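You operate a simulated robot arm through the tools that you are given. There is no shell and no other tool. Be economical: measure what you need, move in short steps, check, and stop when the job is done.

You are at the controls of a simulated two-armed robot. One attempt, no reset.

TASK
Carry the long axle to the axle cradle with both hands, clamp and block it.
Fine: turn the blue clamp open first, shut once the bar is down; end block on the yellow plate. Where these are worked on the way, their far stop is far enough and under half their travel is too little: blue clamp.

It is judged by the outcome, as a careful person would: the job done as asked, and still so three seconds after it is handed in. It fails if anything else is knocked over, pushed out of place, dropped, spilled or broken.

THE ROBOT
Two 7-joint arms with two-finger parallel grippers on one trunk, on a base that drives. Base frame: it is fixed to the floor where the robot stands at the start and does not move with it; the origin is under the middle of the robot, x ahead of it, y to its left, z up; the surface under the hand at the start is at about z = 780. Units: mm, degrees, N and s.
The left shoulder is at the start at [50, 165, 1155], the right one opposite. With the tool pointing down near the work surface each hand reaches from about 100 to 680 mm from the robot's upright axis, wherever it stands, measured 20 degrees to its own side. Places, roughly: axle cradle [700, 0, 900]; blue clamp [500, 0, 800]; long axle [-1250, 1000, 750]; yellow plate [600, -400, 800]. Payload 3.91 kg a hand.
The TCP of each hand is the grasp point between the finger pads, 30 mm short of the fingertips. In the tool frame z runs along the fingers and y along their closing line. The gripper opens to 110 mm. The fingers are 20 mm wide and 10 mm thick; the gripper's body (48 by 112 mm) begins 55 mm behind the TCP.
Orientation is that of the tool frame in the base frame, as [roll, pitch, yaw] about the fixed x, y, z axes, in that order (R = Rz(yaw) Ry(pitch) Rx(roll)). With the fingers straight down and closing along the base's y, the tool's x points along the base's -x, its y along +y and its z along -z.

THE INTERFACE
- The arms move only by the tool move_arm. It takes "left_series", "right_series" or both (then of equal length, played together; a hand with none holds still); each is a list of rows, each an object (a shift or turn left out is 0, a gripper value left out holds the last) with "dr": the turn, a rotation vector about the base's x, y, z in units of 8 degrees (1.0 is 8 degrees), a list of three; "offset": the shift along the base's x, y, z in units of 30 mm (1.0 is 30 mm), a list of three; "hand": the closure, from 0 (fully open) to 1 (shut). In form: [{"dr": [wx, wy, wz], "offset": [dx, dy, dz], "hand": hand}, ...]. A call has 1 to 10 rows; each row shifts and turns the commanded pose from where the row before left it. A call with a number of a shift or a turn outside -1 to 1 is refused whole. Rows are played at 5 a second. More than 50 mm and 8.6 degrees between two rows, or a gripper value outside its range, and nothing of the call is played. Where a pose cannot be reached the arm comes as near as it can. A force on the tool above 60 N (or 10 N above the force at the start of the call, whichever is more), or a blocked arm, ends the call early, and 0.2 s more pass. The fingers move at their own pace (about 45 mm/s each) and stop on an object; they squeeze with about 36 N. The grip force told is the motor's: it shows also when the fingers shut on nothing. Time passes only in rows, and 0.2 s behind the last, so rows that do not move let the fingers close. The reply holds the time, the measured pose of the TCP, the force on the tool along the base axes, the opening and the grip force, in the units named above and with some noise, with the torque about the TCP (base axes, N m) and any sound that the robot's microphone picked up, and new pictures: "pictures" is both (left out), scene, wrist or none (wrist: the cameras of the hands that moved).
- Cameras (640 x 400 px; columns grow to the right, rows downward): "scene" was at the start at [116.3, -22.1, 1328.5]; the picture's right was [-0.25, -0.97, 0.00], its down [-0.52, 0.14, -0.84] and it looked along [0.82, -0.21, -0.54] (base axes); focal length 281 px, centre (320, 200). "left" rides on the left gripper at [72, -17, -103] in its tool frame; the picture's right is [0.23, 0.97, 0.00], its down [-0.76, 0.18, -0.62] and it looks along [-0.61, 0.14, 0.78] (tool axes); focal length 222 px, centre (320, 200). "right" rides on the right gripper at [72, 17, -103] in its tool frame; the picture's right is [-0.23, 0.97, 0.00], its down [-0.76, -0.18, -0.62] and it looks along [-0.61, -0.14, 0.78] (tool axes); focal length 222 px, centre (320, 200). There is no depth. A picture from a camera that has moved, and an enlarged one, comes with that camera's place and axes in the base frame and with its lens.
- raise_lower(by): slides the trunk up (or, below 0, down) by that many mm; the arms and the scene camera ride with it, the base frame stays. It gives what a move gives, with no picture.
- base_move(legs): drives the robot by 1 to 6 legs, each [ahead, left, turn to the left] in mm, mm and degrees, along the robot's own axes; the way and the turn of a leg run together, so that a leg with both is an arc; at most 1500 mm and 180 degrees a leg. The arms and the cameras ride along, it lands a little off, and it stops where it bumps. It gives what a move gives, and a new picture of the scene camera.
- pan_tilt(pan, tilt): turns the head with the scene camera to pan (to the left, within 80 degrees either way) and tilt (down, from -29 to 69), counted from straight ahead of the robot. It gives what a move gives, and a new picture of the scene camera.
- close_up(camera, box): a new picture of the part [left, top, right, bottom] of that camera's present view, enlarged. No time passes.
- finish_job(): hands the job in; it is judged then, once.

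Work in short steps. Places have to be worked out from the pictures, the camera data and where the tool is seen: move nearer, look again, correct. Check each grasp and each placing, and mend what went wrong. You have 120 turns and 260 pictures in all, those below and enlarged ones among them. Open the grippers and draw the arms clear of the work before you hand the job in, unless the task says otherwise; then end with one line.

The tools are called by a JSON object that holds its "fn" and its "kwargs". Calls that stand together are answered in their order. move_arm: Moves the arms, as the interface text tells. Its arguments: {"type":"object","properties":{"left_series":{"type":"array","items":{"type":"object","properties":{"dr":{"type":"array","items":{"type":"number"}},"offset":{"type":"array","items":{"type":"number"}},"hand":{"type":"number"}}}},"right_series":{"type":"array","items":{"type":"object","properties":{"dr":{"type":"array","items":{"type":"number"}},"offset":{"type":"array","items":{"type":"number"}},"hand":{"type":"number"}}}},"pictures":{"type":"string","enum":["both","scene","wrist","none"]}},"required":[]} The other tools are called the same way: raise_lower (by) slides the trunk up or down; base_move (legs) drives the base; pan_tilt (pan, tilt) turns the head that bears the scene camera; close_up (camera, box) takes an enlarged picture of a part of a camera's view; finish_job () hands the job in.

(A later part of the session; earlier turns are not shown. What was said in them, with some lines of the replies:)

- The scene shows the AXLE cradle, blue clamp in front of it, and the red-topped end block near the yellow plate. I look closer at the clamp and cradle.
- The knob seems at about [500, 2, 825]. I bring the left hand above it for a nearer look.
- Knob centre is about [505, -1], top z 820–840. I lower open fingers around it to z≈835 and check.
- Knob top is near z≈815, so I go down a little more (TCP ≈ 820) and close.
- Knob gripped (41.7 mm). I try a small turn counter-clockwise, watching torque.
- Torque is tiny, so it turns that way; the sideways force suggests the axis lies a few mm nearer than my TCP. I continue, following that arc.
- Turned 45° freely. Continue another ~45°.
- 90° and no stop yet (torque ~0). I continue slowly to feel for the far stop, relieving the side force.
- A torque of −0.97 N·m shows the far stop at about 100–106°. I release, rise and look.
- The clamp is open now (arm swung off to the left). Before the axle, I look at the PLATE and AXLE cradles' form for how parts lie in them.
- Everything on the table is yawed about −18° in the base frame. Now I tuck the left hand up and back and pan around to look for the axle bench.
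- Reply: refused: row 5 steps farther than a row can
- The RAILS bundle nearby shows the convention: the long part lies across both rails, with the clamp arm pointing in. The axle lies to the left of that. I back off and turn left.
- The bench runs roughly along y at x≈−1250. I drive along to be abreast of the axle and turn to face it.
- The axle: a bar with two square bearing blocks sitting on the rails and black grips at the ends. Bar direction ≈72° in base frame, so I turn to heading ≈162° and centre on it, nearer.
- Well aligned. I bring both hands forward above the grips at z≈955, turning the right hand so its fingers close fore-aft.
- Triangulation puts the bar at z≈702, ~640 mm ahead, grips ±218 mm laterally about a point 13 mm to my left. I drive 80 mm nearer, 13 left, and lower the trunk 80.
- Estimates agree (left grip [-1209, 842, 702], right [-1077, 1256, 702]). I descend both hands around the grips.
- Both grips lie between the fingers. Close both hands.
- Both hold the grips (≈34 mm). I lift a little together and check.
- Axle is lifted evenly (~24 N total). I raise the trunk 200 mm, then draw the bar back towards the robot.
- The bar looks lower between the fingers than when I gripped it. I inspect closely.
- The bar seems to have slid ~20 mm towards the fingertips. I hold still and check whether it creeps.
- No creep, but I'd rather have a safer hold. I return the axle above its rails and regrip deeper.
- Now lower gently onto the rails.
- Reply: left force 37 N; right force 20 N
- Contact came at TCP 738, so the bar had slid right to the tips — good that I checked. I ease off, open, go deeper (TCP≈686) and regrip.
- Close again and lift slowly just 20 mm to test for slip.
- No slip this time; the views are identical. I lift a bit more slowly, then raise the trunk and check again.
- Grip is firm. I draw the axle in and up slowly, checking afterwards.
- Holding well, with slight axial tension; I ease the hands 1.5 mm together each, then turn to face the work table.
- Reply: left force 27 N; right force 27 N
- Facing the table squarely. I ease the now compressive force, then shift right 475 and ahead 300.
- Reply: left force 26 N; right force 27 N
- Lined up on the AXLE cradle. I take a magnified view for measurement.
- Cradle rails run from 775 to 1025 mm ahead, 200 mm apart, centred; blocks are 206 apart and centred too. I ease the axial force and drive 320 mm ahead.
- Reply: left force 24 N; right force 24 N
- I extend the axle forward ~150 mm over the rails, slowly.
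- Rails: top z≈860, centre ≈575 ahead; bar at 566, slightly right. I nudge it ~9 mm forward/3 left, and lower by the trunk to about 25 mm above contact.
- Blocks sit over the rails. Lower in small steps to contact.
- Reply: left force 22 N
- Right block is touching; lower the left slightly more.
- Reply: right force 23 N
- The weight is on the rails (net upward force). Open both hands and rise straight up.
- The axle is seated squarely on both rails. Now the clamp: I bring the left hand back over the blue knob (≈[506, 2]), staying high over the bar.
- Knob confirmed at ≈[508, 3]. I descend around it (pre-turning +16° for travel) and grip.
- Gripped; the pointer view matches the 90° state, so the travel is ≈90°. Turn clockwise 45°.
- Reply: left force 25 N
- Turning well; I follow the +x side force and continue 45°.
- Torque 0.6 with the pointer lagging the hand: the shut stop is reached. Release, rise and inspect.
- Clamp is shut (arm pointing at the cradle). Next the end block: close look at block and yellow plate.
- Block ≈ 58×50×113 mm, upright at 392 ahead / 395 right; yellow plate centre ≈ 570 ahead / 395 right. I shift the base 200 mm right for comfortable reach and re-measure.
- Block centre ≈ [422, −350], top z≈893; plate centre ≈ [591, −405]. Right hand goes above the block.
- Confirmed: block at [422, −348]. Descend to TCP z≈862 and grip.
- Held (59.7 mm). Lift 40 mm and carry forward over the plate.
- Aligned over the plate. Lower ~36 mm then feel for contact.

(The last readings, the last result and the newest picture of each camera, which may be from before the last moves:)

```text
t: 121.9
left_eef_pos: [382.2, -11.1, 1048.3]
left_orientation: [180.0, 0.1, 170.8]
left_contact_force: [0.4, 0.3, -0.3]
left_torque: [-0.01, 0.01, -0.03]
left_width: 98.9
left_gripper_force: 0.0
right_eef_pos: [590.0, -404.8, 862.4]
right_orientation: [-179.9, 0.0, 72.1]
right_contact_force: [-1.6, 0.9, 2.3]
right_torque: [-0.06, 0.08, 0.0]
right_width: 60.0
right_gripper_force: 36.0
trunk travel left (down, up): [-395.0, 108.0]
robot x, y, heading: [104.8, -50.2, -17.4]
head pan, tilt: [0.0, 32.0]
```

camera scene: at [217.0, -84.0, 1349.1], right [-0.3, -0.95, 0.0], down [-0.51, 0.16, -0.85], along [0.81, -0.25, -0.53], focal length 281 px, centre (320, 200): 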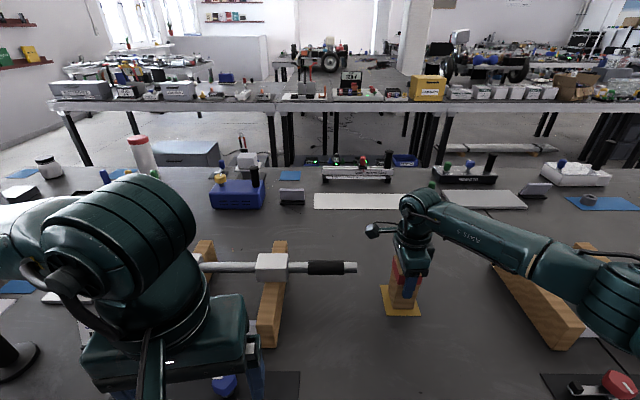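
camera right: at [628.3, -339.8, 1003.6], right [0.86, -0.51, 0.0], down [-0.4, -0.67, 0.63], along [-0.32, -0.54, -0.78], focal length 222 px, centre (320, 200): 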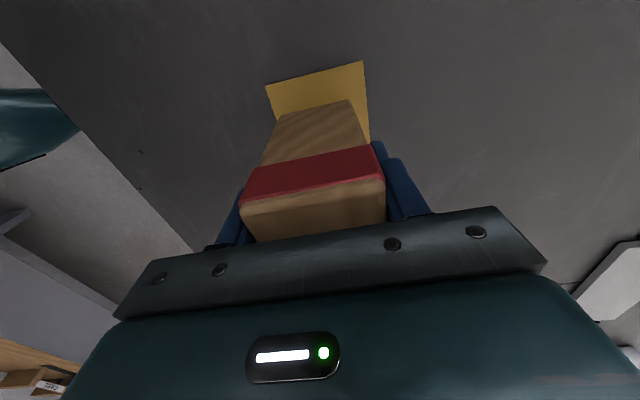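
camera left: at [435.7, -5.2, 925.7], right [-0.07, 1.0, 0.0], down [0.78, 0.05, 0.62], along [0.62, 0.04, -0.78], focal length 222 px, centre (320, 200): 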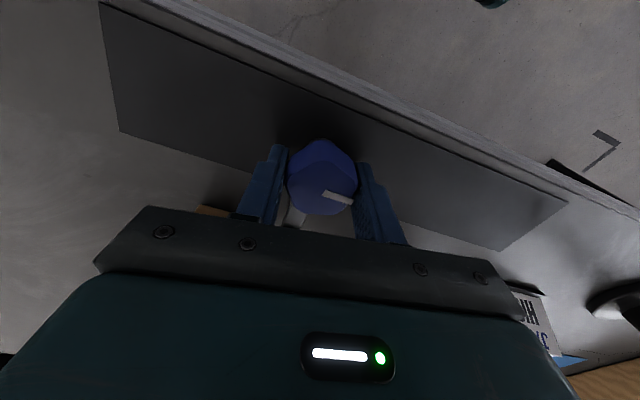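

Contact (force turned to +2.3 N). Open, rise straight up, and view.

{"fn": "move_arm", "kwargs": {"right_series": [{"hand": 0.3}, {"hand": 0}, {"hand": 0}, {"offset": [0, 0, 0.7]}, {"offset": [0, 0, 1]}, {"offset": [0, 0, 1]}, {"offset": [0, 0, 1]}, {"offset": [0, 0, 1]}, {"offset": [0, 0, 1]}], "pictures": "none"}}

{"fn": "move_arm", "kwargs": {"right_series": [{"offset": [-1, 0, 0]}, {"offset": [-1, 0, 0]}, {"offset": [-1, 0, 0]}, {"offset": [-1, 0, 0]}, {"offset": [-1, 0, 0]}, {"offset": [-1, 0, 0]}], "left_series": [{"offset": [-0.5, 0.7, 0.7]}, {"offset": [-0.5, 0.7, 0.7]}, {"offset": [-0.5, 0.7, 0.7]}, {"offset": [0, 1, 0.5]}, {"offset": [0, 1, 0]}, {}], "pictures": "scene"}}

{"fn": "close_up", "kwargs": {"camera": "scene", "box": [340, 220, 520, 360]}}

```text
t: 123.9
left_eef_pos: [383.6, -11.4, 1048.5]
left_orientation: [-179.9, 0.2, 170.8]
left_contact_force: [0.7, -0.2, 0.1]
left_torque: [0.0, 0.05, -0.01]
left_width: 99.0
left_gripper_force: 0.0
right_eef_pos: [588.8, -403.4, 1031.7]
right_orientation: [-180.0, 0.2, 72.1]
right_contact_force: [0.5, 0.4, 0.3]
right_torque: [0.02, 0.0, 0.03]
right_width: 110.0
right_gripper_force: 0.1
trunk travel left (down, up): [-395.0, 108.0]
robot x, y, heading: [103.5, -49.0, -17.3]
head pan, tilt: [0.0, 32.0]
```

```text
t: 124.7
left_eef_pos: [362.4, 30.9, 1118.4]
left_orientation: [179.8, 0.7, 172.7]
left_contact_force: [2.3, -0.3, 1.2]
left_torque: [0.05, 0.44, 0.06]
left_width: 98.7
left_gripper_force: 0.0
left hand out of reach, approached as far as the arm can: row 2, 3
right_eef_pos: [508.1, -402.7, 1031.1]
right_orientation: [-179.9, 0.1, 72.2]
right_contact_force: [-0.5, 0.3, -0.4]
right_torque: [-0.01, 0.0, 0.02]
right_width: 110.2
right_gripper_force: 0.1
trunk travel left (down, up): [-395.0, 108.0]
robot x, y, heading: [102.6, -47.1, -17.3]
head pan, tilt: [0.0, 32.0]
stopped in row 3 (left hand): the force on the tool passed its limit at 107 N (the readings are from after the stop); the commanded pose is now the measured one
camera scene: at [216.9, -83.8, 1349.1], right [-0.3, -0.95, 0.0], down [-0.51, 0.16, -0.85], along [0.81, -0.25, -0.53], focal length 281 px, centre (320, 200)
```

scene: 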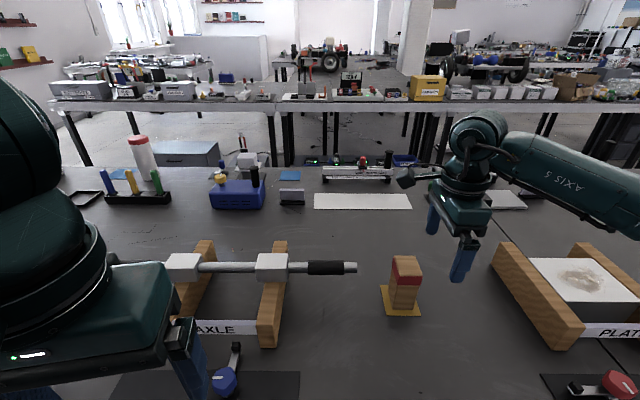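

```text
2.86 times, centred on (430, 290) of scene
camera zoom: at [216.9, -83.8, 1349.1], right [-0.3, -0.95, 0.0], down [-0.51, 0.16, -0.85], along [0.81, -0.25, -0.53], focal length 804 px, centre (6, -57)
```

zoom: 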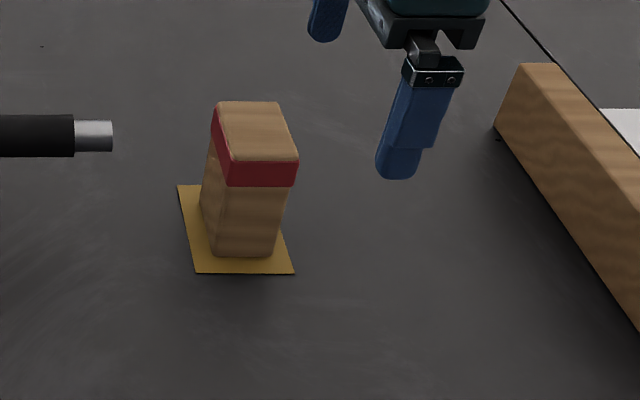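

The block stands on the plate. The left hand only met its own near-body limit, high above the table. I raise the trunk and back off for a full check.

{"fn": "raise_lower", "kwargs": {"by": 80}}

{"fn": "base_move", "kwargs": {"legs": [[-350, 0, 0]]}}

{"fn": "close_up", "kwargs": {"camera": "scene", "box": [160, 140, 460, 330]}}

```text
t: 125.9
left_eef_pos: [362.8, 30.1, 1197.8]
left_orientation: [179.7, 0.6, 172.7]
left_contact_force: [6.1, -3.4, 0.2]
left_torque: [0.32, 0.55, 0.33]
left_width: 99.1
left_gripper_force: 0.2
right_eef_pos: [508.7, -403.5, 1110.0]
right_orientation: [-179.8, 0.2, 72.2]
right_contact_force: [-0.1, -0.2, 0.2]
right_torque: [-0.01, -0.02, -0.03]
right_width: 110.2
right_gripper_force: 0.1
trunk travel left (down, up): [-475.0, 28.0]
robot x, y, heading: [104.3, -49.4, -17.5]
head pan, tilt: [0.0, 32.0]
```

```text
t: 128.2
left_eef_pos: [31.3, 134.1, 1198.6]
left_orientation: [179.8, 0.6, 172.8]
left_contact_force: [7.8, -2.9, 1.3]
left_torque: [0.21, 0.94, 0.24]
left_width: 99.1
left_gripper_force: 0.1
right_eef_pos: [179.0, -299.1, 1109.3]
right_orientation: [-179.9, 0.2, 72.3]
right_contact_force: [-0.1, -0.1, -0.5]
right_torque: [0.02, 0.01, 0.02]
right_width: 110.1
right_gripper_force: 0.1
trunk travel left (down, up): [-475.0, 28.0]
robot x, y, heading: [-229.1, 56.5, -17.4]
head pan, tilt: [0.0, 32.0]
camera scene: at [-114.2, 19.9, 1429.2], right [-0.3, -0.95, 0.0], down [-0.51, 0.16, -0.85], along [0.81, -0.25, -0.53], focal length 281 px, centre (320, 200)
```

scene: 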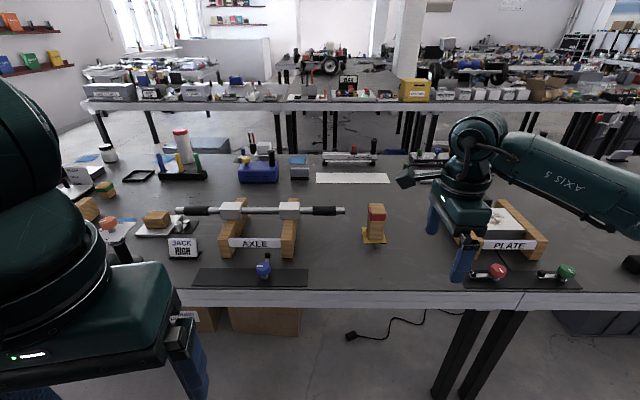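

```text
2.11 times, centred on (310, 235) of scene
camera zoom: at [-114.2, 19.9, 1429.2], right [-0.3, -0.95, 0.0], down [-0.51, 0.16, -0.85], along [0.81, -0.25, -0.53], focal length 592 px, centre (341, 126)
```

zoom: 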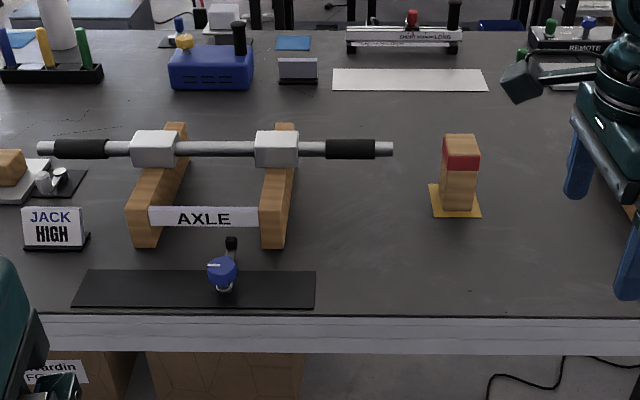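

Everything reads right: the axle rests across both rails, the clamp is shut, the block stands on the yellow plate, and the jack and other items are undisturbed. Both hands are open and clear, so I hand it in.

{"fn": "finish_job", "kwargs": {}}

```text
The job is handed in.
```

The job is handed in: the axle lies on its cradle, the blue clamp was opened beforehand and shut once the bar was down, and the end block stands on the yellow plate.
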